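You operate a simulated robot arm through the tools that you are given. There is no shell and no other tool. Be economical: measure what you need, move in short steps, check, and stop when the job is done.

Carry out the task below with a simulated robot arm. There is one attempt and no reset: what you move stays moved.

TASK
Put the wooden block from the top of the folding table and the lens cloth in the caddy.
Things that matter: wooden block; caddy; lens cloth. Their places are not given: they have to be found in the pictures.

It is judged by the outcome, as a careful person would: the job done as asked, and still so three seconds after it is handed in. It fails if anything else is knocked over, pushed out of place, dropped, spilled or broken.

THE ROBOT
A 6-joint arm with a two-finger parallel gripper, fixed in place. Base frame: the origin is at the foot of the arm, x ahead of it, y to its left, z up; the work surface is at about z = 0.74. Lengths are in m, angles in degrees, forces in N, time in s.
With the tool pointing down near the work surface it reaches from about 0.2 to 0.64 m from the base axis. Its first joint turns from -66.0 to 66.0 degrees. Payload 2.7 kg.
Tool frame: the origin (TCP) lies between the finger pads and is the grasp point; the fingertips stand 0.023 m ahead of it; z points along the fingers, y is the line along which they close. The gripper opens to 0.094 m. The fingers are 0.038 m wide and 0.01 m thick; the gripper's body (0.054 by 0.096 m) begins 0.039 m behind the TCP.
Orientation is that of the tool frame in the base frame, as [roll, pitch, yaw] about the fixed x, y, z axes, in that order (R = Rz(yaw) Ry(pitch) Rx(roll)). With the fingers straight down and closing along the base's y, the tool's x points along the base's -x, its y along +y and its z along -z.

THE INTERFACE
- The arm moves only by the tool apply_moves. Its argument "moves" is a list of rows, each a list of 3 entries, a list of its own where there are three numbers: the turn, a rotation vector about the base's x, y, z in units of 90 degrees (1.0 is 90 degrees), then the shift along the base's x, y, z in units of 250 mm (1.0 is 250 mm), then the closure, from 0 (fully open) to 1 (shut). In form: [[[rx, ry, rz], [x, y, z], gripper], ...]. A call has 1 to 20 rows; each row is the pose to reach, as a shift and turn from the pose commanded when the call began. A call with a number of a shift or a turn outside -1 to 1 is refused whole. A row lasts 0.2 s, in which the tool goes at most 0.05 m and 8.6 degrees; a call with a longer step from one row to the next is refused whole, and so is a gripper value outside its range. A pose out of reach is approached as far as the arm can. The call stops where the force on the tool passes 40 N (or 10 N more than at its start, if that is more) or the arm is blocked; 0.2 s more then pass. The fingers move at their own pace (about 0.045 m/s each) and stop on an object; they squeeze with about 26 N. The grip force told is the motor's: it shows also when the fingers shut on nothing. Time passes only in rows, and 0.2 s behind the last, so rows that repeat a pose let the fingers close. It gives the time, the measured TCP pose, the force on the tool (base axes), the opening and the grip force at its end, in the units of the frame above (readings bear some noise), and new pictures: "pictures" is both (left out), scene, wrist or none.
- Cameras (640 x 400 px; columns grow to the right, rows downward): "scene" is fixed at [0.0835, -0.4332, 1.4196]; the picture's right is [0.74, -0.67, 0.00], its down [-0.27, -0.30, -0.91] and it looks along [0.61, 0.67, -0.41] (base axes); focal length 373 px, centre (320, 200). "wrist" rides on the gripper at [-0.039, 0, -0.044] in the tool frame; the picture's right is [0.00, -1.00, 0.00], its down [0.97, 0.00, -0.24] and it looks along [0.24, 0.00, 0.97] (tool axes); focal length 218 px, centre (320, 200).
- locate(camera, pixels): for up to 12 pixels [column, row] of the newest picture of that camera ("zoom" is the newest enlarged one), the place [x, y, z] in the base frame of the surface seen there, good to about 0.002 m. No time passes.
- zoom(camera, box): a new picture of the part [left, top, right, bottom] of that camera's present view, enlarged. No time passes.
- finish_job(): hands the job in; it is judged then, once.

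Work in short steps. Measure before you move; look again where a grasp or a placing could have gone wrong, and mend it. You have 60 turns and 120 pictures in all, the two below and enlarged ones among them. Open the gripper and draw the arm clear of the work before you hand the job in, unless the task says otherwise; then end with one line.

The tools are called after "Call:" as name(argument=value, ...) on one line, values as JSON. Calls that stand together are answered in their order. apply_moves: Moves the arm, as the interface text tells. Its arguments: {"type":"object","properties":{"moves":{"type":"array"},"pictures":{"type":"string","enum":["both","scene","wrist","none"]}},"required":["moves"]} The other tools are called the same way: locate (camera, pixels) gives the place of the surface under pixels of a picture; zoom (camera, box) takes an enlarged picture of a part of a camera's view; finish_job () hands the job in.

At the start:

```text
time_s: 0.0
position: [0.4064, 0.1109, 1.159]
tcp_rot: [-180.0, 0.0, -180.0]
contact_force: [-0.6, 0.2, 0.2]
finger_gap: 0.094
grasp_force: 0.1
```

scene: 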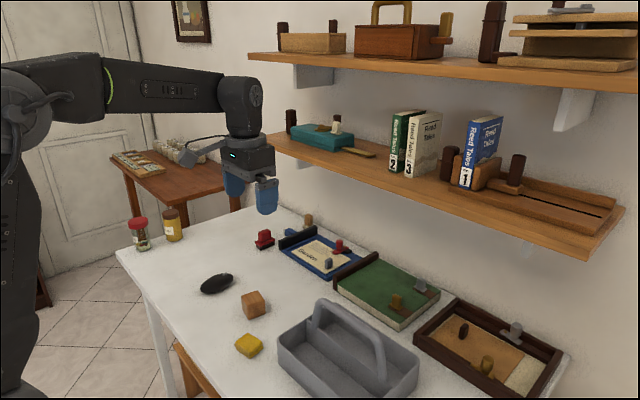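
wrist: 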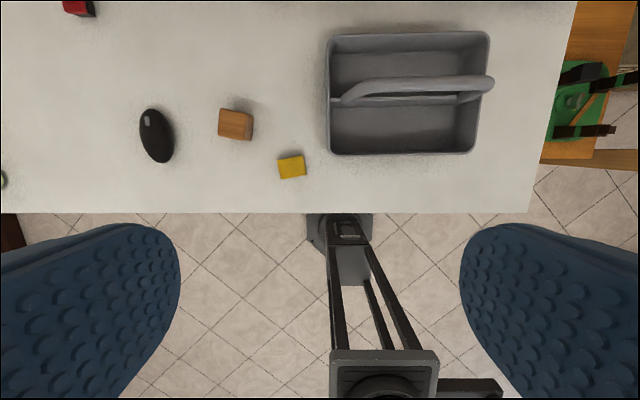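

The scene shows a wooden block near (253,304), a yellow cloth near (248,345) and a grey caddy near (347,350). I'll enlarge the views and measure them.

Call:
zoom(camera="scene", box=[180, 260, 430, 400])

Call:
locate(camera="wrist", pixels=[[235, 124], [220, 110], [250, 140], [291, 167], [278, 160], [305, 174], [330, 36], [488, 36], [332, 152], [472, 152], [400, 130], [400, 90]])

Call:
locate(camera="scene", pixels=[[253, 296], [242, 294], [265, 299], [252, 318], [248, 343], [235, 345], [262, 348], [249, 356], [320, 304], [384, 370], [300, 345], [400, 345]])

```text
2.56 times, centred on (305, 330) of scene
```

zoom: 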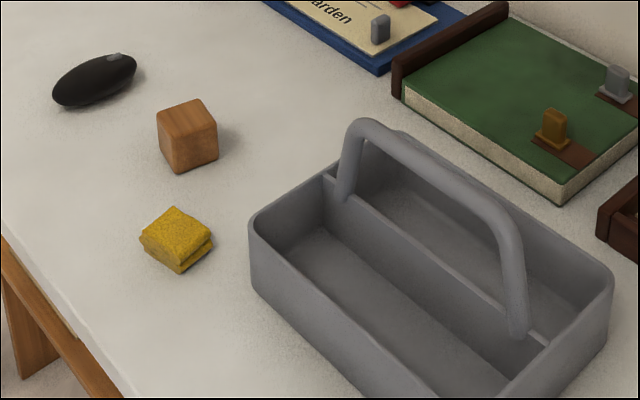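

```text
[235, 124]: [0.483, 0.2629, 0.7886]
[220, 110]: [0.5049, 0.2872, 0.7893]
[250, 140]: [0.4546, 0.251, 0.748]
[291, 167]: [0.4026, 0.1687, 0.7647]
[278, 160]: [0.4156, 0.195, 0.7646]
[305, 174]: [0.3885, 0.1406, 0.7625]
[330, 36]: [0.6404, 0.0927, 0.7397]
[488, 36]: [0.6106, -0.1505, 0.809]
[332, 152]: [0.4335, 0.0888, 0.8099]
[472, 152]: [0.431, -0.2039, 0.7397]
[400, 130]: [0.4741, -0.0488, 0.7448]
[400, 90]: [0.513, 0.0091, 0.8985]
```

```text
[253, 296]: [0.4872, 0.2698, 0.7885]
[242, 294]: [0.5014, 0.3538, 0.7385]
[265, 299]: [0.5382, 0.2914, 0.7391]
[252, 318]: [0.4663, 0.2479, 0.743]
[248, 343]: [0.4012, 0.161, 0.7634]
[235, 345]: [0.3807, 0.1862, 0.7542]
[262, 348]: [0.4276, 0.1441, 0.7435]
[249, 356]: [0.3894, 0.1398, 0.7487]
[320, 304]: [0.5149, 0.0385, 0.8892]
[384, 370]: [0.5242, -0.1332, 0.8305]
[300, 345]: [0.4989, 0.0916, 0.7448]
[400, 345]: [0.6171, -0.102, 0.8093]
```

Block (top about [0.485,0.27,0.789]) and cloth (about [0.402,0.167,0.764]) are both small and folded. I'll move above them for a close look.

Call:
apply_moves(moves=[[[0, 0, 0], [0.05, 0.08, -0.15], 0], [[0, 0, 0], [0.1, 0.17, -0.3], 0], [[0, 0, 0], [0.15, 0.26, -0.45], 0], [[0, 0, 0], [0.2, 0.35, -0.6], 0], [[0, 0, 0], [0.25, 0.44, -0.74], 0], [[0, 0, 0], [0.25, 0.44, -0.74], 0]])

```text
time_s: 1.4
position: [0.4675, 0.2215, 0.9727]
tcp_rot: [-180.0, 0.1, 180.0]
contact_force: [0.0, -0.2, 0.3]
finger_gap: 0.094
grasp_force: 0.0
```

scene: 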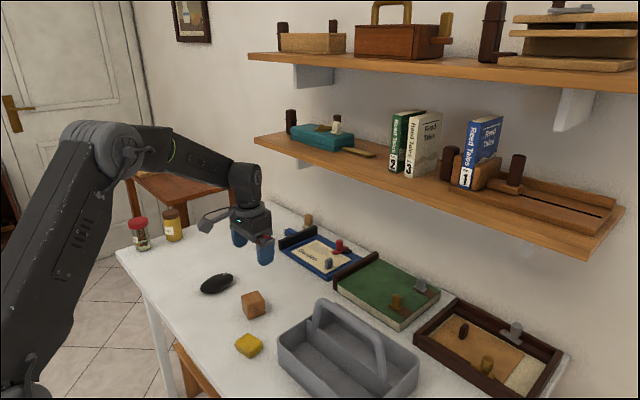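
wrist: 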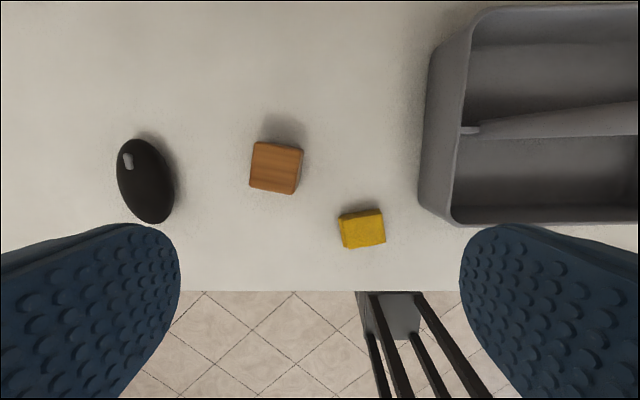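

The block's top has corners near (257,142), (302,149), (293,194), (249,187), and the cloth's near (340,216), (382,209), (385,240), (344,248). I'll locate the corners and the caddy edges.

Call:
locate(camera="wrist", pixels=[[260, 145], [298, 151], [291, 191], [252, 184], [275, 167], [343, 219], [379, 213], [382, 238], [346, 245], [362, 230], [148, 180]])

Call:
locate(camera="wrist", pixels=[[480, 15], [560, 9], [500, 60], [500, 90], [500, 120], [500, 135], [500, 160], [500, 195], [500, 220], [440, 60], [465, 130], [620, 115]])

```text
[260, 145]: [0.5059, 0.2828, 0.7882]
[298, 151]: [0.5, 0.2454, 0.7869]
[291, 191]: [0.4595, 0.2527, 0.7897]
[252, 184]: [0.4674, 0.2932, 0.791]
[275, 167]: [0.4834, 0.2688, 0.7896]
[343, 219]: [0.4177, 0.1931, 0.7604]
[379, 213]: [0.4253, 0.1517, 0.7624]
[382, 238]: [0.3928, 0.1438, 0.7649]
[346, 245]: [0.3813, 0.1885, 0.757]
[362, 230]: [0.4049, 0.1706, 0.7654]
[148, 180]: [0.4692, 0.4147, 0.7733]
```

```text
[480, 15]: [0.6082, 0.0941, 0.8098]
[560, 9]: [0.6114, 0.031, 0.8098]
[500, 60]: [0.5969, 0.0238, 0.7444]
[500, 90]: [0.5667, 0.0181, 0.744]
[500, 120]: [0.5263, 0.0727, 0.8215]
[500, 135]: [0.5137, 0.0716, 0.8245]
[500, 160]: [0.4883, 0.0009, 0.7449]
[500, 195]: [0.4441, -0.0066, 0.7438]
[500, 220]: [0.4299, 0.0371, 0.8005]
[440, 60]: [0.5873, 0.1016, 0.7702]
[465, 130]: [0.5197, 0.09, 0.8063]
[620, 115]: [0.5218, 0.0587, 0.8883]
```

Block centre is about (0.483, 0.269), turned about -12°, roughly 45 mm wide with its top at 0.789. I'll align over it, then descend to TCP z≈0.768.

Call:
apply_moves(moves=[[[0, 0, -0.07], [0.03, 0.1, -0.1], 0], [[0, 0, -0.135], [0.06, 0.191, -0.2], 0], [[0, 0, -0.135], [0.06, 0.191, -0.36], 0], [[0, 0, -0.135], [0.06, 0.191, -0.5], 0], [[0, 0, -0.135], [0.06, 0.191, -0.5], 0]], pictures="wrist")

```text
time_s: 2.6
position: [0.4833, 0.2697, 0.8495]
tcp_rot: [-180.0, 0.0, 167.9]
contact_force: [-0.7, -0.5, -0.1]
finger_gap: 0.0938
grasp_force: 0.1
```

wrist: 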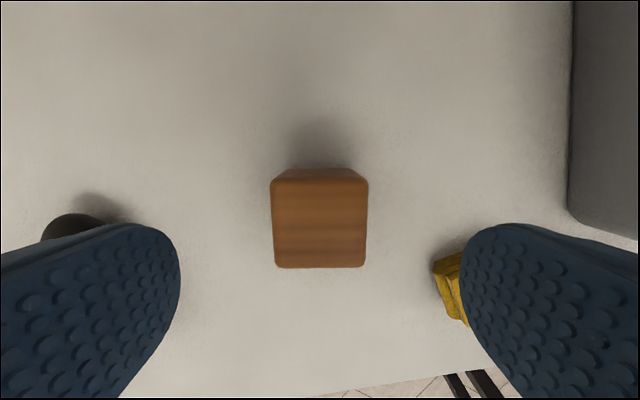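

Well aligned: the block is centred at column 320. I'll descend and close.

Call:
apply_moves(moves=[[[0, 0, 0], [0, 0, -0.15], 0], [[0, 0, 0], [0, 0, -0.26], 0], [[0, 0, 0], [0, 0, -0.32], 0], [[0, 0, 0], [0, 0, -0.32], 0.5], [[0, 0, 0], [0, 0, -0.32], 1], [[0, 0, 0], [0, 0, -0.32], 1], [[0, 0, 0], [0, 0, -0.32], 1], [[0, 0, 0], [0, 0, -0.32], 1]], pictures="wrist")

```text
time_s: 4.4
position: [0.4843, 0.2687, 0.7683]
tcp_rot: [-180.0, 0.0, 167.9]
contact_force: [0.3, 0.1, -0.6]
finger_gap: 0.0496
grasp_force: 25.8
```

wrist: 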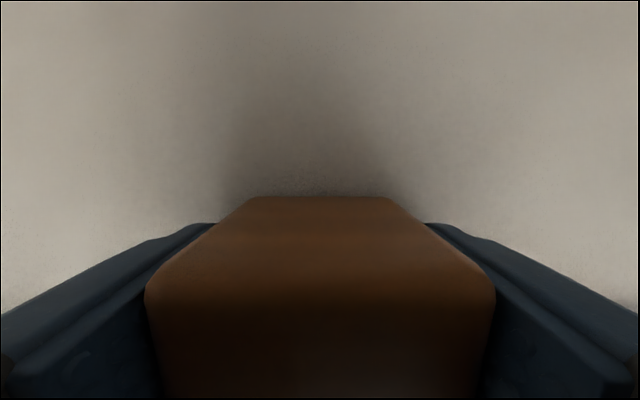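

The block is held (gap 50 mm, 25.8 N). I'll lift it and turn it square to the caddy.

Call:
apply_moves(moves=[[[0, 0, 0], [0, 0, 0.15], 1], [[0, 0, 0], [0, 0, 0.32], 1], [[0, 0, 0], [0, 0, 0.5], 1], [[0, 0, 0], [0, 0, 0.68], 1], [[0, 0, 0], [0, 0, 0.84], 1], [[0, 0, 0.07], [0.06, -0.14, 0.92], 1], [[0, 0, 0.135], [0.12, -0.3, 0.92], 1], [[0, 0, 0.135], [0.18, -0.48, 0.92], 1], [[0, 0, 0.135], [0.24, -0.66, 0.92], 1], [[0, 0, 0.135], [0.3, -0.84, 0.92], 1], [[0, 0, 0.135], [0.3, -0.96, 0.92], 1], [[0, 0, 0.135], [0.3, -0.96, 0.92], 1]])

```text
time_s: 7.0
position: [0.5563, 0.0291, 0.9963]
tcp_rot: [180.0, 0.0, 179.9]
contact_force: [-0.3, 0.1, 0.3]
finger_gap: 0.0
grasp_force: 25.9
```

scene: 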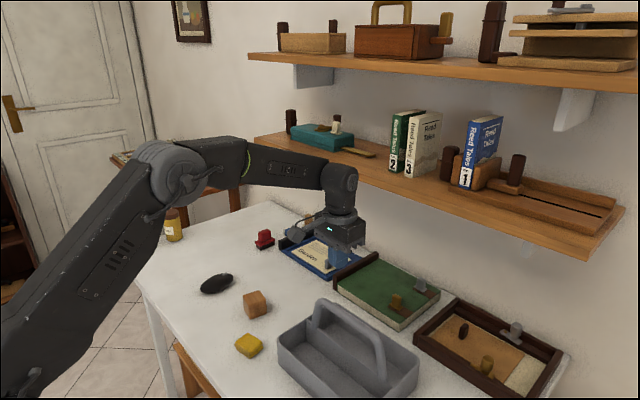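
wrist: 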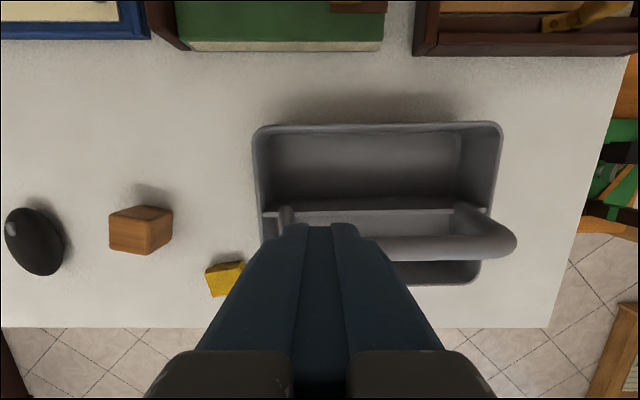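

The block slipped out, and the gap now reads 0. It still sits on the table near (140,230) in the wrist view, so I'll measure its new place and the caddy's far compartment.

Call:
locate(camera="wrist", pixels=[[113, 217], [149, 210], [156, 248], [112, 249], [131, 230], [171, 209], [380, 130], [380, 140], [380, 190], [380, 208], [380, 213], [262, 150]])

Call:
locate(camera="wrist", pixels=[[455, 150], [495, 150], [475, 180], [275, 150], [290, 210], [460, 215], [500, 240], [360, 245], [360, 225], [250, 262], [210, 275], [226, 285]])

Call:
zoom(camera="scene", box=[190, 260, 310, 370])

```text
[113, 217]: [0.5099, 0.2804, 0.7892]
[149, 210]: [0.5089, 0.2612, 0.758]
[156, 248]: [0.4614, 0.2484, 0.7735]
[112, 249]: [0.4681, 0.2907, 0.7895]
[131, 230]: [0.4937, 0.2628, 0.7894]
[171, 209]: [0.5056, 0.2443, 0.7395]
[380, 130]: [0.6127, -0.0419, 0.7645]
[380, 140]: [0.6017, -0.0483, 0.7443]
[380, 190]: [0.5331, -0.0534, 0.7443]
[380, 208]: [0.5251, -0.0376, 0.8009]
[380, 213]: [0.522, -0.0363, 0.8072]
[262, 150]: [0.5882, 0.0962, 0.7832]
```

```text
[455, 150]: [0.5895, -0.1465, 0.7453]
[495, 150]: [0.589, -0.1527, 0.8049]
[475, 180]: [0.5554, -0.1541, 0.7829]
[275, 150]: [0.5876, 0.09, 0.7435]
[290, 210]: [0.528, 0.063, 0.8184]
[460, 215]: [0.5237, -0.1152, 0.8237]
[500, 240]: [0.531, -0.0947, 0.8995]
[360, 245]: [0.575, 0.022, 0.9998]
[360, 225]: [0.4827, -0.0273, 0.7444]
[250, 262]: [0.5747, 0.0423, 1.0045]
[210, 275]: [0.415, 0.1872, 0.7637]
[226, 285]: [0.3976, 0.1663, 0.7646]
```

```text
3.64 times, centred on (250, 315) of scene
```

zoom: 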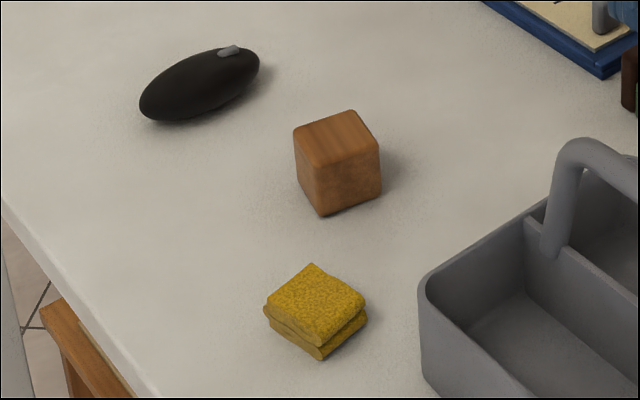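

The block is still upright at about the same place, so the lift was likely too fast. I'll return and check above it, then regrasp and lift slowly while watching force.

Call:
apply_moves(moves=[[[0, 0, 0], [-0.05, 0.17, 0], 0], [[0, 0, 0], [-0.11, 0.35, 0], 0], [[0, 0, -0.05], [-0.17, 0.53, 0], 0], [[0, 0, -0.1], [-0.23, 0.71, 0], 0], [[0, 0, -0.14], [-0.28, 0.88, 0], 0], [[0, 0, -0.14], [-0.298, 0.957, -0.15], 0], [[0, 0, -0.14], [-0.298, 0.957, -0.33], 0], [[0, 0, -0.14], [-0.298, 0.957, -0.5], 0], [[0, 0, -0.14], [-0.298, 0.957, -0.6], 0], [[0, 0, -0.14], [-0.298, 0.957, -0.6], 0]], pictures="wrist")

```text
time_s: 9.2
position: [0.4829, 0.2686, 0.8477]
tcp_rot: [-180.0, 0.1, 167.4]
contact_force: [0.8, -0.3, 0.3]
finger_gap: 0.0943
grasp_force: 0.0
```

wrist: 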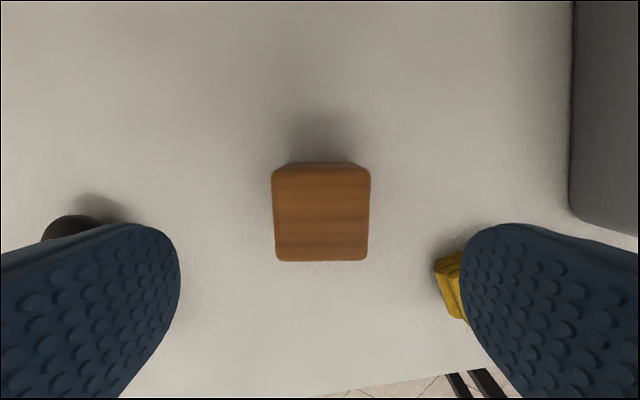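

The block sits about 3–4 mm farther in x than before. I'll shift, descend slightly lower, close with a longer hold, then lift slowly by 1.5 cm.

Call:
apply_moves(moves=[[[0, 0, 0], [0.014, 0, -0.15], 0], [[0, 0, 0], [0.014, 0, -0.26], 0], [[0, 0, 0], [0.014, 0, -0.332], 0], [[0, 0, 0], [0.014, 0, -0.332], 1], [[0, 0, 0], [0.014, 0, -0.332], 1], [[0, 0, 0], [0.014, 0, -0.332], 1], [[0, 0, 0], [0.014, 0, -0.332], 1], [[0, 0, 0], [0.014, 0, -0.332], 1], [[0, 0, 0], [0.014, 0, -0.332], 1], [[0, 0, 0], [0.014, 0, -0.322], 1], [[0, 0, 0], [0.014, 0, -0.312], 1], [[0, 0, 0], [0.014, 0, -0.302], 1], [[0, 0, 0], [0.014, 0, -0.292], 1], [[0, 0, 0], [0.014, 0, -0.282], 1], [[0, 0, 0], [0.014, 0, -0.272], 1]])

```text
time_s: 12.4
position: [0.4869, 0.2688, 0.7802]
tcp_rot: [-179.9, 0.0, 167.4]
contact_force: [-0.4, 1.1, -0.5]
finger_gap: 0.0498
grasp_force: 26.2
```

scene: 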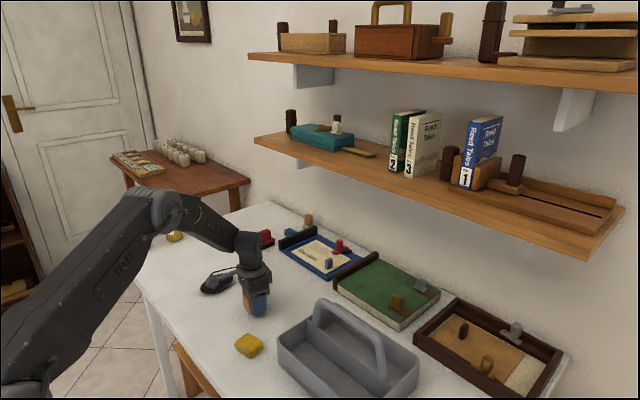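
wrist: 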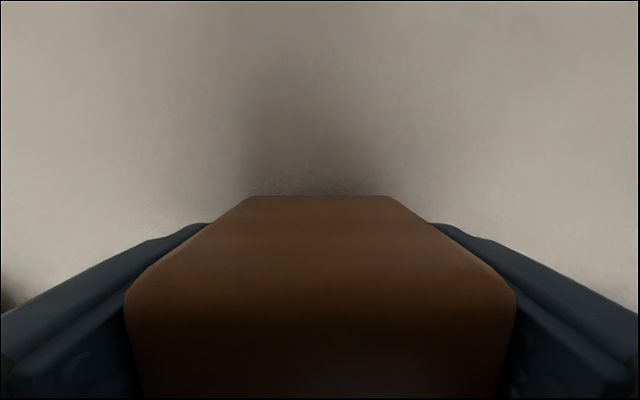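

I'll check whether the block's top rose with the gripper.

Call:
locate(camera="wrist", pixels=[[320, 230], [320, 260], [320, 205], [320, 170]])

Call:
zoom(camera="scene", box=[210, 250, 310, 340])

```text
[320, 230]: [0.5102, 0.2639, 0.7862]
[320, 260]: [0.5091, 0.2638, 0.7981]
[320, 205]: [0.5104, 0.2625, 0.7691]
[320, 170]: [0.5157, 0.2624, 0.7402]
```

```text
4.44 times, centred on (260, 295) of scene
```

zoom: 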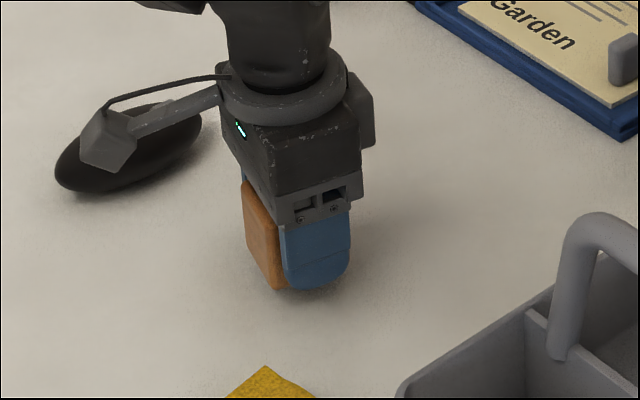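

The block is lifted now (its lower edge is around z 0.76). A protrusion sticks out of the wrist towards the left of the scene, so I'll measure it before choosing the placing pose.

Call:
locate(camera="zoom", pixels=[[108, 140], [85, 155], [130, 165], [105, 110], [170, 120], [215, 105], [365, 110], [355, 185], [270, 190], [265, 250], [270, 70], [340, 80]])

Call:
apply_moves(moves=[[[0, 0, 0], [0, 0, 0.02], 1], [[0, 0, 0], [0, 0, 0.05], 1], [[0, 0, 0], [0, 0, 0.09], 1], [[0, 0, 0], [0, 0, 0.13], 1], [[0, 0, 0], [0, 0, 0.17], 1], [[0, 0, 0], [0, 0, 0.21], 1], [[0, 0, 0], [0, 0, 0.25], 1], [[0, 0, 0], [0, 0, 0.29], 1], [[0, 0, 0], [0, 0, 0.31], 1], [[0, 0, 0], [0, 0, 0.32], 1]])

```text
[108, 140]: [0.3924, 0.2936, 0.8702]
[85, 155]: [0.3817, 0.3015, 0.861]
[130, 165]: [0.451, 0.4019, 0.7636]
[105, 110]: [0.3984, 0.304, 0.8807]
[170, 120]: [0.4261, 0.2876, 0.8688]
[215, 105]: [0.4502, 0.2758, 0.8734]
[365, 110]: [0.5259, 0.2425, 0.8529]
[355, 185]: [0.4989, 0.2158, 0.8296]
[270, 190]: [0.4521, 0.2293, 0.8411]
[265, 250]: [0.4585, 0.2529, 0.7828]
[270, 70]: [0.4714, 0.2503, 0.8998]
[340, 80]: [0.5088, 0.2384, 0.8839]
```

```text
time_s: 14.6
position: [0.4883, 0.2684, 0.8614]
tcp_rot: [179.9, 0.0, 167.4]
contact_force: [-0.8, -0.8, -0.7]
finger_gap: 0.0495
grasp_force: 26.2
```

scene: 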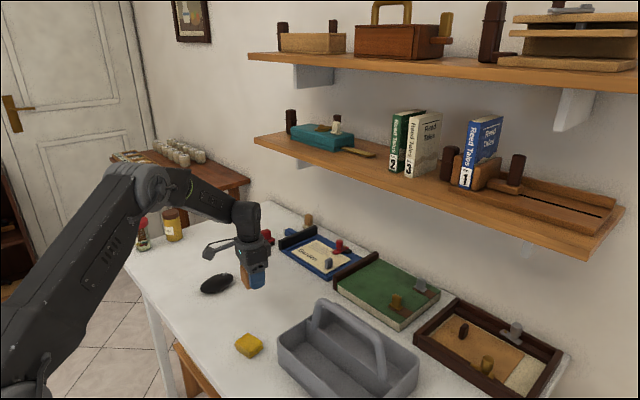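
wrist: 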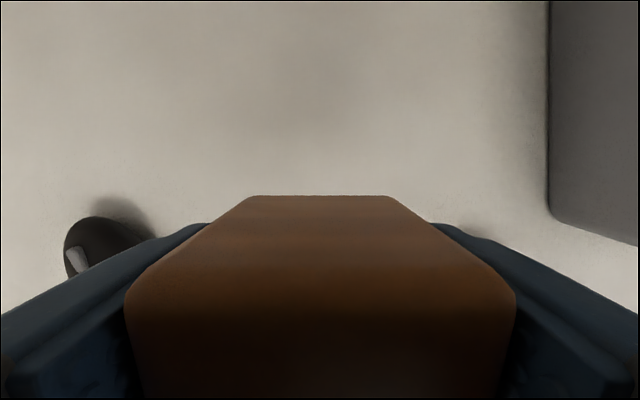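

The slow lift holds. The protrusion (tool +x side, about 0.08 above TCP) and the camera box rule out a straight low placement beside the handle. I'll use the near compartment with the tool leaning 20° toward the base. First I'll carry the block up and over, gently.

Call:
apply_moves(moves=[[[0, 0, 0], [0, 0, 0.02], 1], [[0, 0, 0], [0, 0, 0.06], 1], [[0, 0, 0], [0, 0, 0.11], 1], [[0, 0, 0], [0, 0, 0.17], 1], [[0, 0, 0], [0, -0.01, 0.23], 1], [[0, 0, 0], [0, -0.03, 0.29], 1], [[0, 0, 0.01], [-0.01, -0.06, 0.34], 1], [[0, 0, 0.03], [-0.02, -0.1, 0.38], 1], [[0, 0, 0.05], [-0.03, -0.15, 0.4], 1], [[0, 0, 0.07], [-0.04, -0.21, 0.4], 1], [[0, 0, 0.09], [-0.05, -0.28, 0.4], 1], [[0, 0, 0.11], [-0.06, -0.35, 0.4], 1], [[0, 0, 0.13], [-0.07, -0.42, 0.4], 1], [[0, 0, 0.14], [-0.08, -0.49, 0.4], 1], [[0, 0, 0.14], [-0.08, -0.56, 0.4], 1], [[0, 0, 0.14], [-0.08, -0.63, 0.4], 1], [[0, 0, 0.14], [-0.08, -0.7, 0.4], 1], [[0, 0, 0.14], [-0.08, -0.75, 0.4], 1], [[0, 0, 0.14], [-0.08, -0.78, 0.4], 1], [[0, 0, 0.14], [-0.08, -0.8, 0.4], 1]])

```text
time_s: 18.8
position: [0.4682, 0.0683, 0.9598]
tcp_rot: [-180.0, -0.1, 179.9]
contact_force: [0.2, -0.3, -0.6]
finger_gap: 0.0496
grasp_force: 25.5
```

scene: 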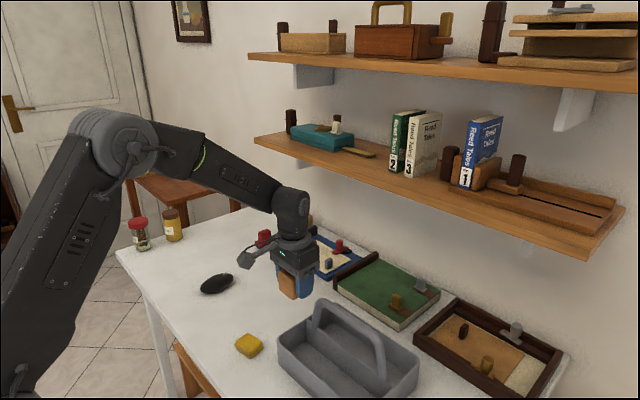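
wrist: 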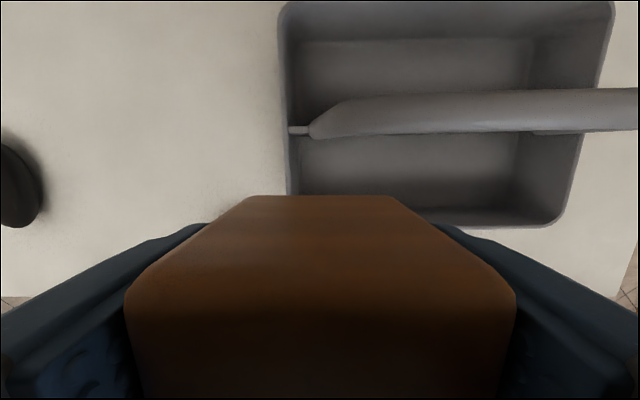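

Still holding. I'll measure the near compartment's walls and move on to y≈-0.07 with the lean.

Call:
locate(camera="wrist", pixels=[[480, 120], [480, 133], [480, 145], [480, 185], [480, 205], [480, 214], [550, 180], [575, 180], [330, 145], [330, 188], [600, 125], [480, 90]])

Call:
apply_moves(moves=[[[0, 0, 0], [0, -0.03, 0], 1], [[0, 0, 0], [0, -0.08, 0], 1], [[0, 0, 0], [0, -0.14, 0], 1], [[0, 0, 0], [0, -0.21, 0], 1], [[0, -0.02, 0], [0, -0.28, 0], 1], [[0, -0.05, 0], [0, -0.35, 0], 1], [[0, -0.08, 0], [0, -0.42, 0], 1], [[0, -0.11, 0], [0, -0.48, 0], 1], [[0, -0.14, 0], [0, -0.53, 0], 1], [[0, -0.17, 0], [0, -0.55, 0], 1], [[0, -0.2, 0], [0, -0.56, 0], 1], [[0, -0.222, 0], [0, -0.56, 0], 1], [[0, -0.222, 0], [0, -0.56, 0], 1]])

```text
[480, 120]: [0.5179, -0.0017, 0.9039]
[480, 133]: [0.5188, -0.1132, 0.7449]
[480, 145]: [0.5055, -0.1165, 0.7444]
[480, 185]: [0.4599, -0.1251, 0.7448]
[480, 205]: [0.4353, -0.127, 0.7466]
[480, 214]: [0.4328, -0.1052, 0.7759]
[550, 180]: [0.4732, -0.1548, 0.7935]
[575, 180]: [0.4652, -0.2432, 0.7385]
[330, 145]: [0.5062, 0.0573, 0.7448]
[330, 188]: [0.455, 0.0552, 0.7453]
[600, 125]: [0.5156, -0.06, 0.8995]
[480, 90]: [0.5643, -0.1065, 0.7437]
```

```text
time_s: 21.6
position: [0.4669, -0.0737, 0.9602]
tcp_rot: [179.9, 20.0, 180.0]
contact_force: [0.2, 0.4, -0.5]
finger_gap: 0.0499
grasp_force: 26.2
```

scene: 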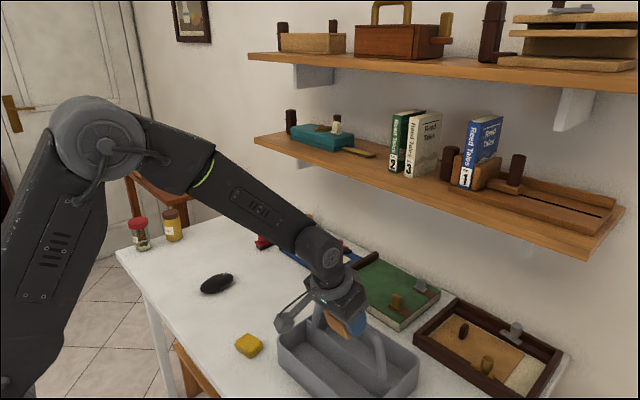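
wrist: 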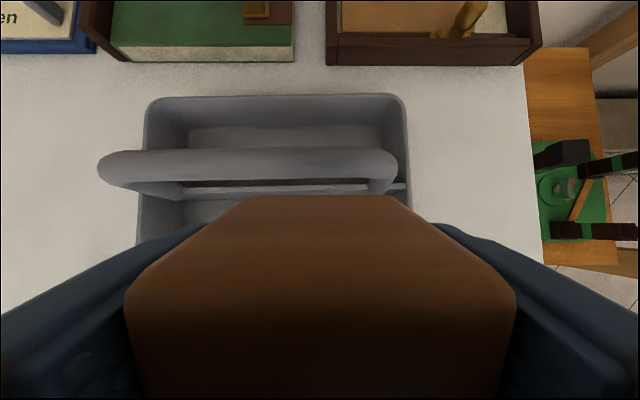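

The lean is right and the block points down into the near compartment. I'll descend part way and check clearance to the handle.

Call:
apply_moves(moves=[[[0, 0, 0], [0, 0, -0.03], 1], [[0, 0, 0], [0, 0, -0.08], 1], [[0, 0, 0], [0, 0, -0.14], 1], [[0, 0, 0], [0, 0, -0.2], 1], [[0, 0, 0], [0, 0, -0.26], 1], [[0, 0, 0], [0, 0, -0.32], 1], [[0, 0, 0], [0, 0, -0.38], 1], [[0, 0, 0], [0, 0, -0.42], 1], [[0, 0, 0], [0, 0, -0.44], 1]])

Call:
zoom(camera="scene", box=[260, 270, 430, 400])

```text
time_s: 23.6
position: [0.4683, -0.072, 0.8498]
tcp_rot: [180.0, 20.1, 179.9]
contact_force: [0.0, -0.3, -0.2]
finger_gap: 0.0498
grasp_force: 25.5
```

scene: 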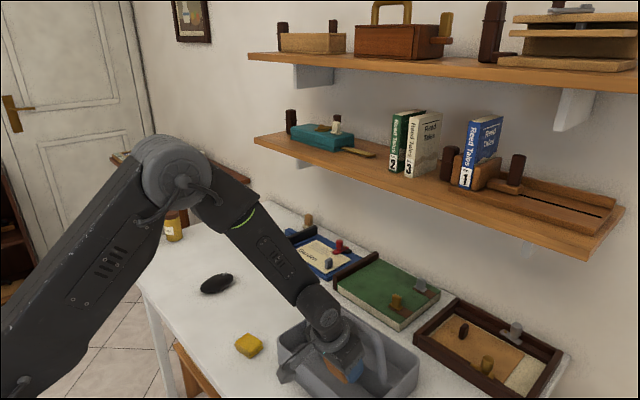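
wrist: 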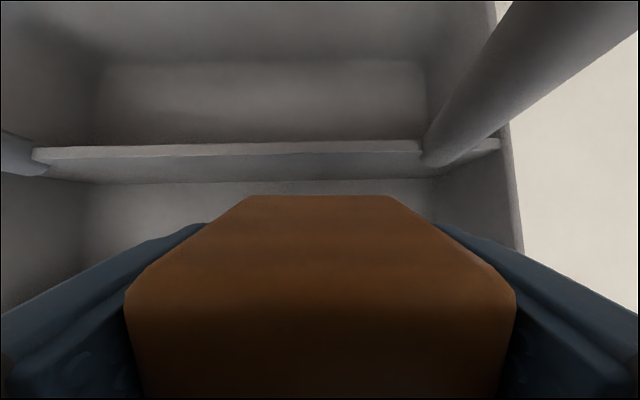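

```text
3.08 times, centred on (345, 335) of scene
```

zoom: 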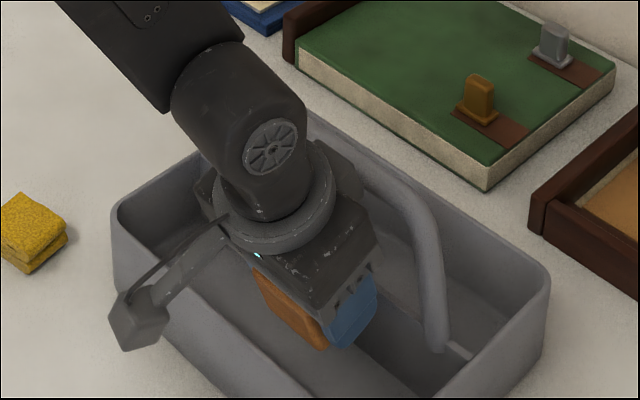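

It clears well. I'll measure the low parts of the protrusion and gripper body before descending further.

Call:
locate(camera="zoom", pixels=[[140, 345], [125, 350], [165, 320], [200, 265], [235, 260], [320, 345], [255, 275], [350, 175], [360, 200], [130, 230], [200, 340]])

```text
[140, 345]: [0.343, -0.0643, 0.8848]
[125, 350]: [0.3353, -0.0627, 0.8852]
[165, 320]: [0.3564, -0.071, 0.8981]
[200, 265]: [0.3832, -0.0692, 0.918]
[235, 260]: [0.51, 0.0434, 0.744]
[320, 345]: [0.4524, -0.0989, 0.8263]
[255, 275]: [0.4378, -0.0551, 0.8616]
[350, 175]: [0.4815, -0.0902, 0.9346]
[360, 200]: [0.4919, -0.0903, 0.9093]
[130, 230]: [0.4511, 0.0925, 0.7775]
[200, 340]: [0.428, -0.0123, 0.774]
```

Lowest protrusion is about 35 mm above TCP and outside the caddy, so there's room. I'll descend to TCP 0.797.

Call:
apply_moves(moves=[[[0, 0, 0], [0, 0, -0.03], 1], [[0, 0, 0], [0, 0, -0.07], 1], [[0, 0, 0], [0, 0, -0.11], 1], [[0, 0, 0], [0, 0, -0.15], 1], [[0, 0, 0], [0, 0, -0.18], 1], [[0, 0, 0], [0, 0, -0.2], 1], [[0, 0, 0], [0, 0, -0.21], 1], [[0, 0, 0], [0, 0, -0.21], 1]], pictures="wrist")

Call:
zoom(camera="scene", box=[260, 270, 430, 400])

```text
time_s: 25.4
position: [0.4689, -0.0725, 0.7974]
tcp_rot: [179.9, 20.1, -180.0]
contact_force: [0.8, -1.0, -0.8]
finger_gap: 0.05
grasp_force: 25.9
```

wrist: 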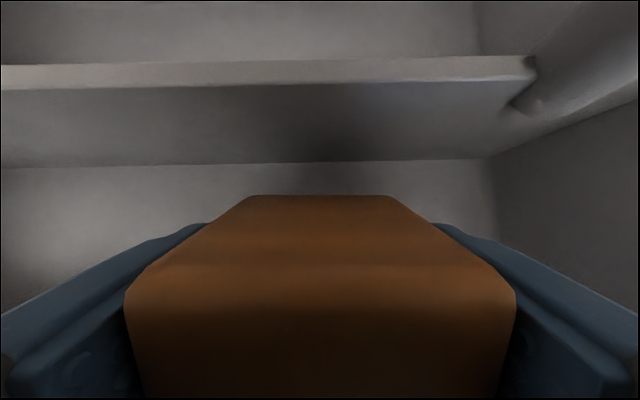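

```text
3.08 times, centred on (345, 335) of scene
```

zoom: 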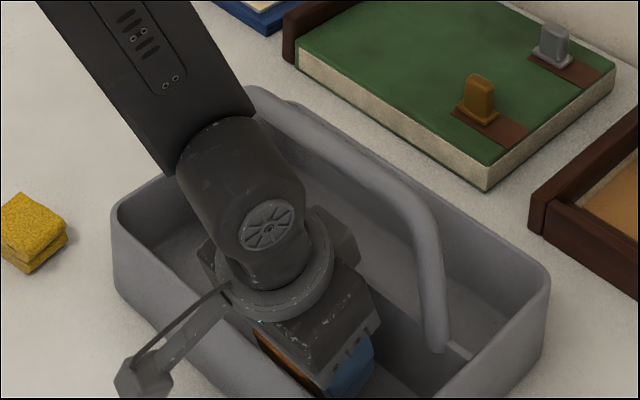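

Inside with no contact. I'll go 6 mm lower, open slowly to about 66 mm, wait, and rise straight up.

Call:
apply_moves(moves=[[[0, 0, 0], [0, 0, -0.012], 1], [[0, 0, 0], [0, 0, -0.024], 1], [[0, 0, 0], [0, 0, -0.024], 0.45], [[0, 0, 0], [0, 0, -0.024], 0.4], [[0, 0, 0], [0, 0, -0.024], 0.3], [[0, 0, 0], [0, 0, -0.024], 0.3], [[0, 0, 0], [0, 0, -0.024], 0.3], [[0, 0, 0], [0, 0, 0.04], 0.3], [[0, 0, 0], [0, 0, 0.12], 0.3], [[0, 0, 0], [0, 0, 0.22], 0.3], [[0, 0, 0], [0, 0, 0.34], 0.3], [[0, 0, 0], [0, 0, 0.48], 0.3], [[0, 0, 0], [0, 0, 0.62], 0.3], [[0, 0, 0], [0, 0, 0.7], 0.3], [[0, 0, 0], [0, 0, 0.7], 0.3]])

```text
time_s: 28.6
position: [0.4677, -0.0717, 0.973]
tcp_rot: [179.9, 20.0, 180.0]
contact_force: [0.8, 0.2, -0.2]
finger_gap: 0.0656
grasp_force: 0.0
```

scene: 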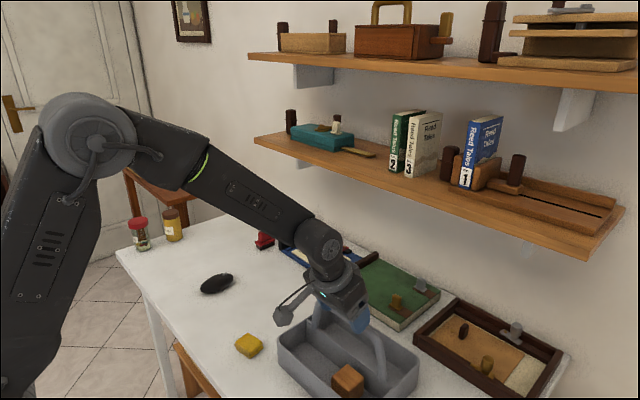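
wrist: 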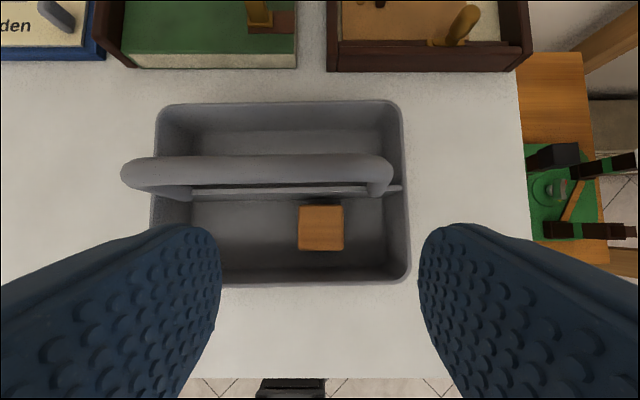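

The block sits flat in the caddy. Next I'll take the lean out and move above the cloth at (0.405,0.169).

Call:
apply_moves(moves=[[[0, 0.06, 0], [-0.02, 0.1, 0], 0], [[0, 0.13, 0], [-0.06, 0.25, 0], 0], [[0, 0.2, 0], [-0.11, 0.4, 0], 0], [[0, 0.222, 0], [-0.16, 0.55, 0], 0], [[0, 0.222, 0], [-0.2, 0.7, 0], 0], [[0, 0.222, 0], [-0.24, 0.85, 0], 0], [[0, 0.222, 0], [-0.252, 0.964, -0.08], 0], [[0, 0.222, 0], [-0.252, 0.964, -0.24], 0], [[0, 0.222, 0], [-0.252, 0.964, -0.36], 0], [[0, 0.222, 0], [-0.252, 0.964, -0.4], 0], [[0, 0.222, 0], [-0.252, 0.964, -0.4], 0]], pictures="wrist")

```text
time_s: 31.0
position: [0.4034, 0.1685, 0.8733]
tcp_rot: [180.0, 0.0, 180.0]
contact_force: [0.1, -1.0, -0.5]
finger_gap: 0.0939
grasp_force: 0.2
```

wrist: 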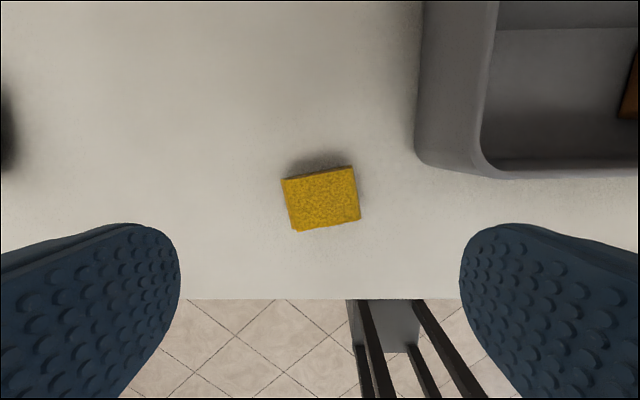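

The cloth centre is at pixel (321,199), its edge tilted about 10°. I'll measure it, turn and go lower.

Call:
locate(camera="wrist", pixels=[[286, 183], [351, 170], [358, 216], [297, 228], [321, 199]])

Call:
apply_moves(moves=[[[0, 0, 0.06], [0, 0, -0.05], 0.2], [[0, 0, 0.117], [0, 0, -0.12], 0.2], [[0, 0, 0.117], [0, 0, -0.2], 0.2], [[0, 0, 0.117], [0, 0, -0.2], 0.2]], pictures="wrist")

```text
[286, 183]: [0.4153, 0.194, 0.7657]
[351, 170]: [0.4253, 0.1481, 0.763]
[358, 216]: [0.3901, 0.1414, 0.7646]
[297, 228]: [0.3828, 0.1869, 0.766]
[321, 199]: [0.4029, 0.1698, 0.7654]
```

```text
time_s: 32.0
position: [0.4048, 0.1685, 0.8227]
tcp_rot: [180.0, 0.0, -169.5]
contact_force: [0.2, -0.5, -0.3]
finger_gap: 0.0752
grasp_force: 0.0
```

wrist: 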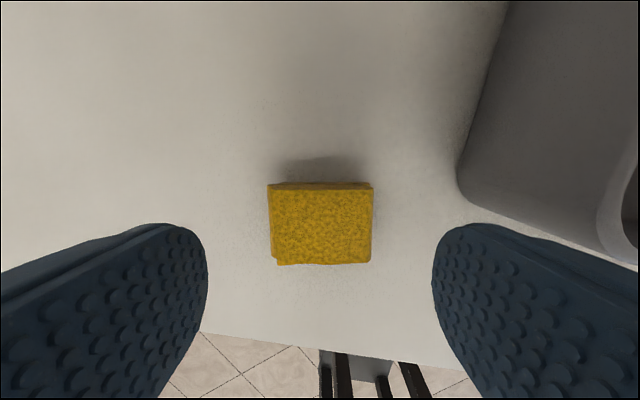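

Aligned on the cloth. I'll descend, close, hold, then lift slowly.

Call:
apply_moves(moves=[[[0, 0, 0], [0, 0, -0.12], 0.2], [[0, 0, 0], [0, 0, -0.19], 0.2], [[0, 0, 0], [0, 0, -0.223], 0.2], [[0, 0, 0], [0, 0, -0.223], 0.5], [[0, 0, 0], [0, 0, -0.223], 1], [[0, 0, 0], [0, 0, -0.223], 1], [[0, 0, 0], [0, 0, -0.223], 1], [[0, 0, 0], [0, 0, -0.223], 1], [[0, 0, 0], [0, 0, -0.223], 1], [[0, 0, 0], [0, 0, -0.213], 1], [[0, 0, 0], [0, 0, -0.203], 1], [[0, 0, 0], [0, 0, -0.183], 1], [[0, 0, 0], [0, 0, -0.163], 1], [[0, 0, 0], [0, 0, -0.133], 1], [[0, 0, 0], [0, 0, -0.103], 1], [[0, 0, 0], [0, 0, -0.083], 1], [[0, 0, 0], [0, 0, -0.073], 1]])

```text
time_s: 35.6
position: [0.4046, 0.1678, 0.8047]
tcp_rot: [180.0, 0.0, -169.5]
contact_force: [0.6, 0.1, 0.4]
finger_gap: 0.0489
grasp_force: 26.5
```

scene: 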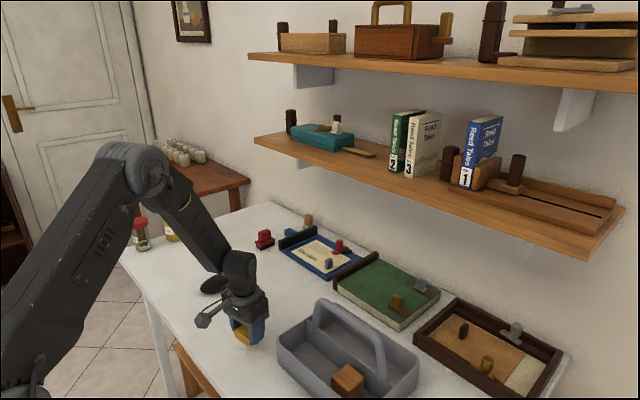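
wrist: 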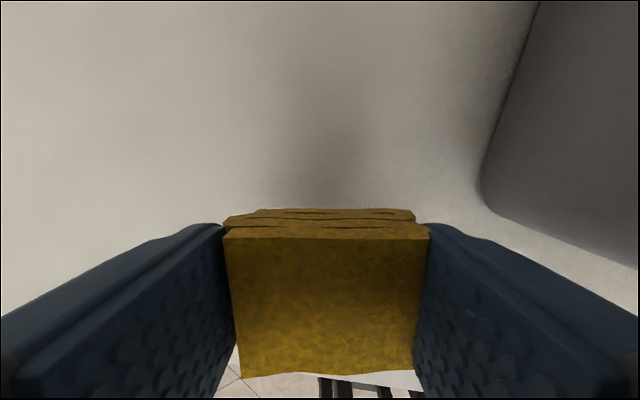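

The cloth is held. I'll carry it up and over the near compartment to y≈0.03, clear of the block.

Call:
apply_moves(moves=[[[0, 0, 0], [0, 0, 0.03], 1], [[0, 0, 0], [0, 0, 0.08], 1], [[0, 0, 0], [0, 0, 0.14], 1], [[0, 0, 0], [0, 0, 0.21], 1], [[0, 0, 0], [0, 0, 0.29], 1], [[0, 0, 0], [0, 0, 0.37], 1], [[0, 0, 0], [0, 0, 0.45], 1], [[0, 0, 0], [0, 0, 0.52], 1], [[0, 0, 0], [0.01, -0.02, 0.58], 1], [[0, 0, -0.02], [0.04, -0.07, 0.61], 1], [[0, 0, -0.04], [0.07, -0.13, 0.62], 1], [[0, 0, -0.06], [0.1, -0.2, 0.62], 1], [[0, 0, -0.08], [0.13, -0.27, 0.62], 1], [[0, 0, -0.1], [0.16, -0.34, 0.62], 1], [[0, 0, -0.117], [0.19, -0.41, 0.62], 1], [[0, 0, -0.117], [0.22, -0.48, 0.62], 1], [[0, 0, -0.117], [0.24, -0.53, 0.62], 1], [[0, 0, -0.117], [0.25, -0.55, 0.62], 1], [[0, 0, -0.117], [0.25, -0.556, 0.62], 1]], pictures="wrist")

Call:
apply_moves(moves=[[[0, -0.03, 0], [0, 0, 0], 1], [[0, -0.07, 0], [0, 0, 0], 1], [[0, -0.11, 0], [0, 0, 0], 1], [[0, -0.15, 0], [0, 0, 0], 1], [[0, -0.19, 0], [0, 0, 0], 1], [[0, -0.222, 0], [0, 0, 0], 1], [[0, -0.222, 0], [0, 0, -0.04], 1], [[0, -0.222, 0], [0, 0, -0.1], 1], [[0, -0.222, 0], [0, 0, -0.17], 1], [[0, -0.222, 0], [0, 0, -0.25], 1], [[0, -0.222, 0], [0, 0, -0.33], 1], [[0, -0.222, 0], [0, 0, -0.4], 1], [[0, -0.222, 0], [0, 0, -0.44], 1], [[0, -0.222, 0], [0, 0, -0.44], 1]])

```text
time_s: 39.6
position: [0.4687, 0.0297, 0.9608]
tcp_rot: [-179.9, 0.0, 179.9]
contact_force: [0.2, 0.6, -0.6]
finger_gap: 0.049
grasp_force: 26.2
```

wrist: 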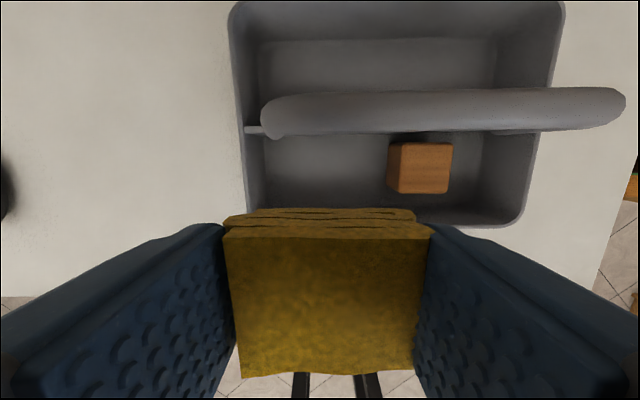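

```text
time_s: 42.6
position: [0.4661, 0.0294, 0.8494]
tcp_rot: [180.0, 19.9, 179.9]
contact_force: [0.7, -0.2, 0.5]
finger_gap: 0.0489
grasp_force: 26.1
```

scene: 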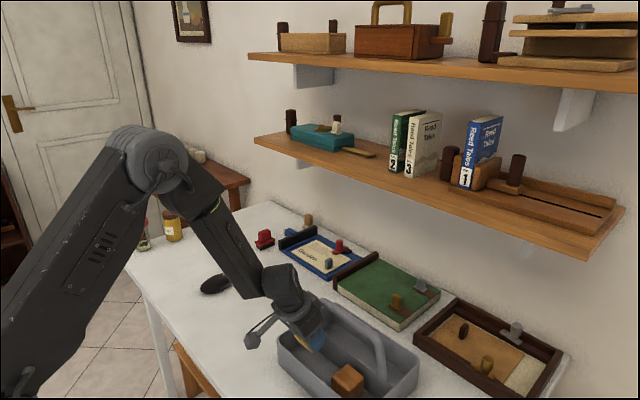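
wrist: 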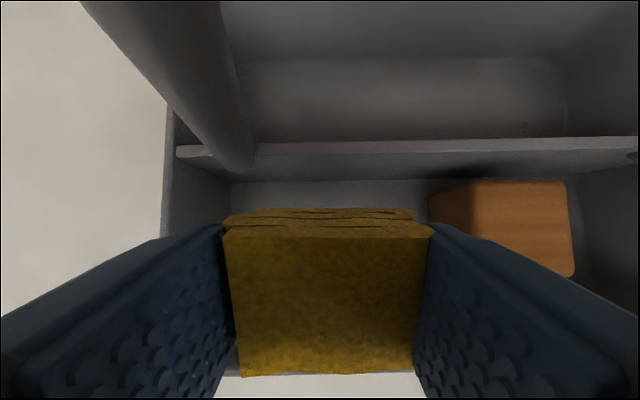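

The cloth hangs over free floor. I'll check the block's edge against the right finger.

Call:
locate(camera="wrist", pixels=[[475, 195], [450, 205], [520, 220], [210, 190]])

```text
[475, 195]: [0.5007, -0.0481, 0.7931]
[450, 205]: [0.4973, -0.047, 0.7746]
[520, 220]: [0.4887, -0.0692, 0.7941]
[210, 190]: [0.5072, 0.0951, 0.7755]
```

The block edge is at y≈-0.047 and the finger's outside is about -0.006, so it's clear. I'll descend to about 0.79, release, and rise.

Call:
apply_moves(moves=[[[0, 0, 0], [0, 0, -0.04], 1], [[0, 0, 0], [0, 0, -0.09], 1], [[0, 0, 0], [0, 0, -0.14], 1], [[0, 0, 0], [0, 0, -0.19], 1], [[0, 0, 0], [0, 0, -0.22], 1], [[0, 0, 0], [0, 0, -0.235], 1], [[0, 0, 0], [0, 0, -0.235], 1], [[0, 0, 0], [0, 0, -0.235], 0.4], [[0, 0, 0], [0, 0, -0.235], 0.3], [[0, 0, 0], [0, 0, -0.235], 0.3], [[0, 0, 0], [0, 0, -0.235], 0.3], [[0, 0, 0], [0, 0, -0.15], 0.3], [[0, 0, 0], [0, 0, -0.05], 0.3], [[0, 0, 0], [0, 0, 0.08], 0.3], [[0, 0, 0], [0, 0, 0.22], 0.3], [[0, 0, 0], [0, 0, 0.38], 0.3], [[0, 0, 0], [0, 0, 0.54], 0.3], [[0, 0, 0], [0, 0, 0.54], 0.3]])

Call:
zoom(camera="scene", box=[230, 260, 430, 400])

```text
time_s: 46.4
position: [0.4676, 0.0315, 0.9861]
tcp_rot: [179.9, 20.0, -180.0]
contact_force: [-0.6, 0.5, -0.1]
finger_gap: 0.0656
grasp_force: 0.0
out of reach, approached as far as the arm can: row 1, 2, 3, 4, 5, 6, 7, 8, 9, 10, 11, 13, 14
```

scene: 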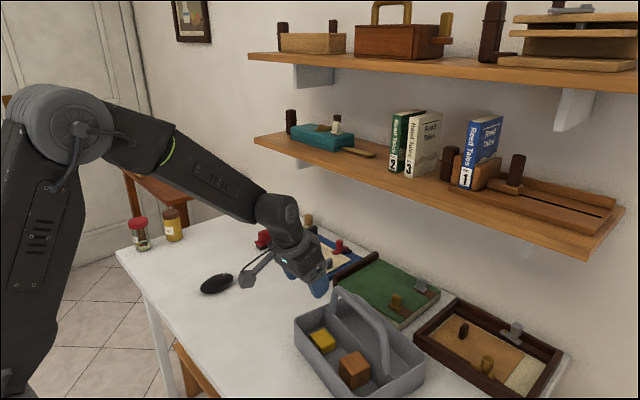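
wrist: 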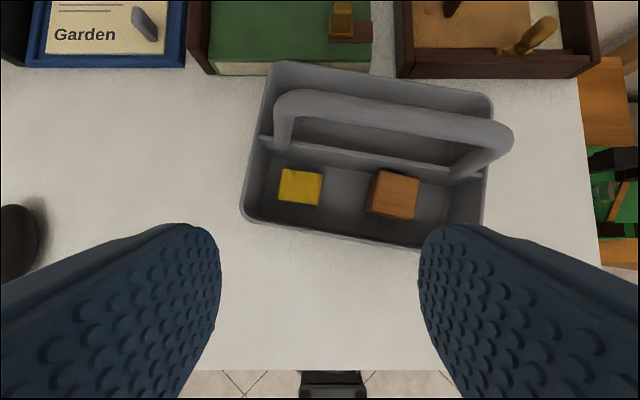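

```text
2.86 times, centred on (330, 330) of scene
```

zoom: 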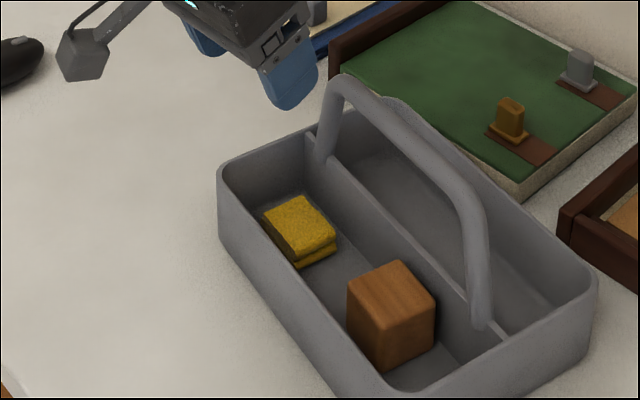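

Both items are in the caddy, but the arm hit a reach limit during the descent and the caddy got pushed. It's now turned and sits closer to the book. I'll measure how far it moved and whether anything else shifted.

Call:
locate(camera="wrist", pixels=[[281, 64], [490, 105], [248, 212], [412, 243], [260, 140], [480, 173], [300, 93], [400, 105], [490, 130], [285, 130], [375, 150], [330, 75]])

Call:
locate(camera="scene", pixels=[[337, 295], [380, 330], [410, 325], [378, 362], [350, 260], [347, 296], [365, 310], [385, 335]])

Call:
zoom(camera="wrist", box=[200, 0, 530, 260])

```text
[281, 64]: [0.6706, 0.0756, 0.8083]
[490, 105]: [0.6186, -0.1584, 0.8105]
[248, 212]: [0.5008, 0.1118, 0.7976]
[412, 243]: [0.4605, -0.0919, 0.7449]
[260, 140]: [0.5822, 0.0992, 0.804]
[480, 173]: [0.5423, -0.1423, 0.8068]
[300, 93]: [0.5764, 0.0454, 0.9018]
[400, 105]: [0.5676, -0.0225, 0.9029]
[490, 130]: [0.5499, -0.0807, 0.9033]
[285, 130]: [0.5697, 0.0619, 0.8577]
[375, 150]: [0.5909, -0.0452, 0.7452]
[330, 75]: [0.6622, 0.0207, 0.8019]
```

```text
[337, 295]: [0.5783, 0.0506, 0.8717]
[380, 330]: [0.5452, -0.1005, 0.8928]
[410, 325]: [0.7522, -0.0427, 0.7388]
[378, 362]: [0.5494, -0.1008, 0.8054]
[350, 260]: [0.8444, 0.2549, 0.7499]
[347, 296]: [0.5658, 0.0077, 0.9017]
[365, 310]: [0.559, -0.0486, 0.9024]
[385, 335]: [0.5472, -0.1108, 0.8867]
```

```text
1.54 times, centred on (365, 130) of wrist
```

zoom: 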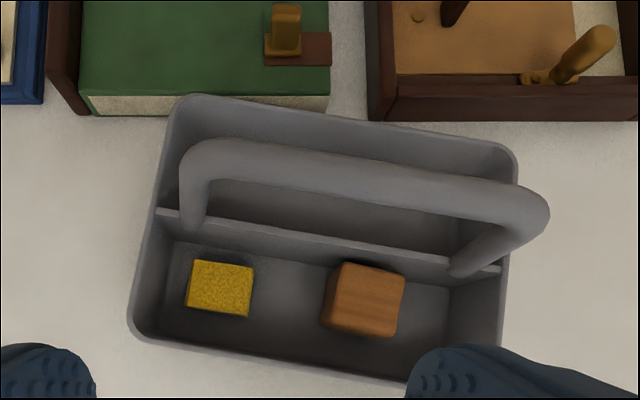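

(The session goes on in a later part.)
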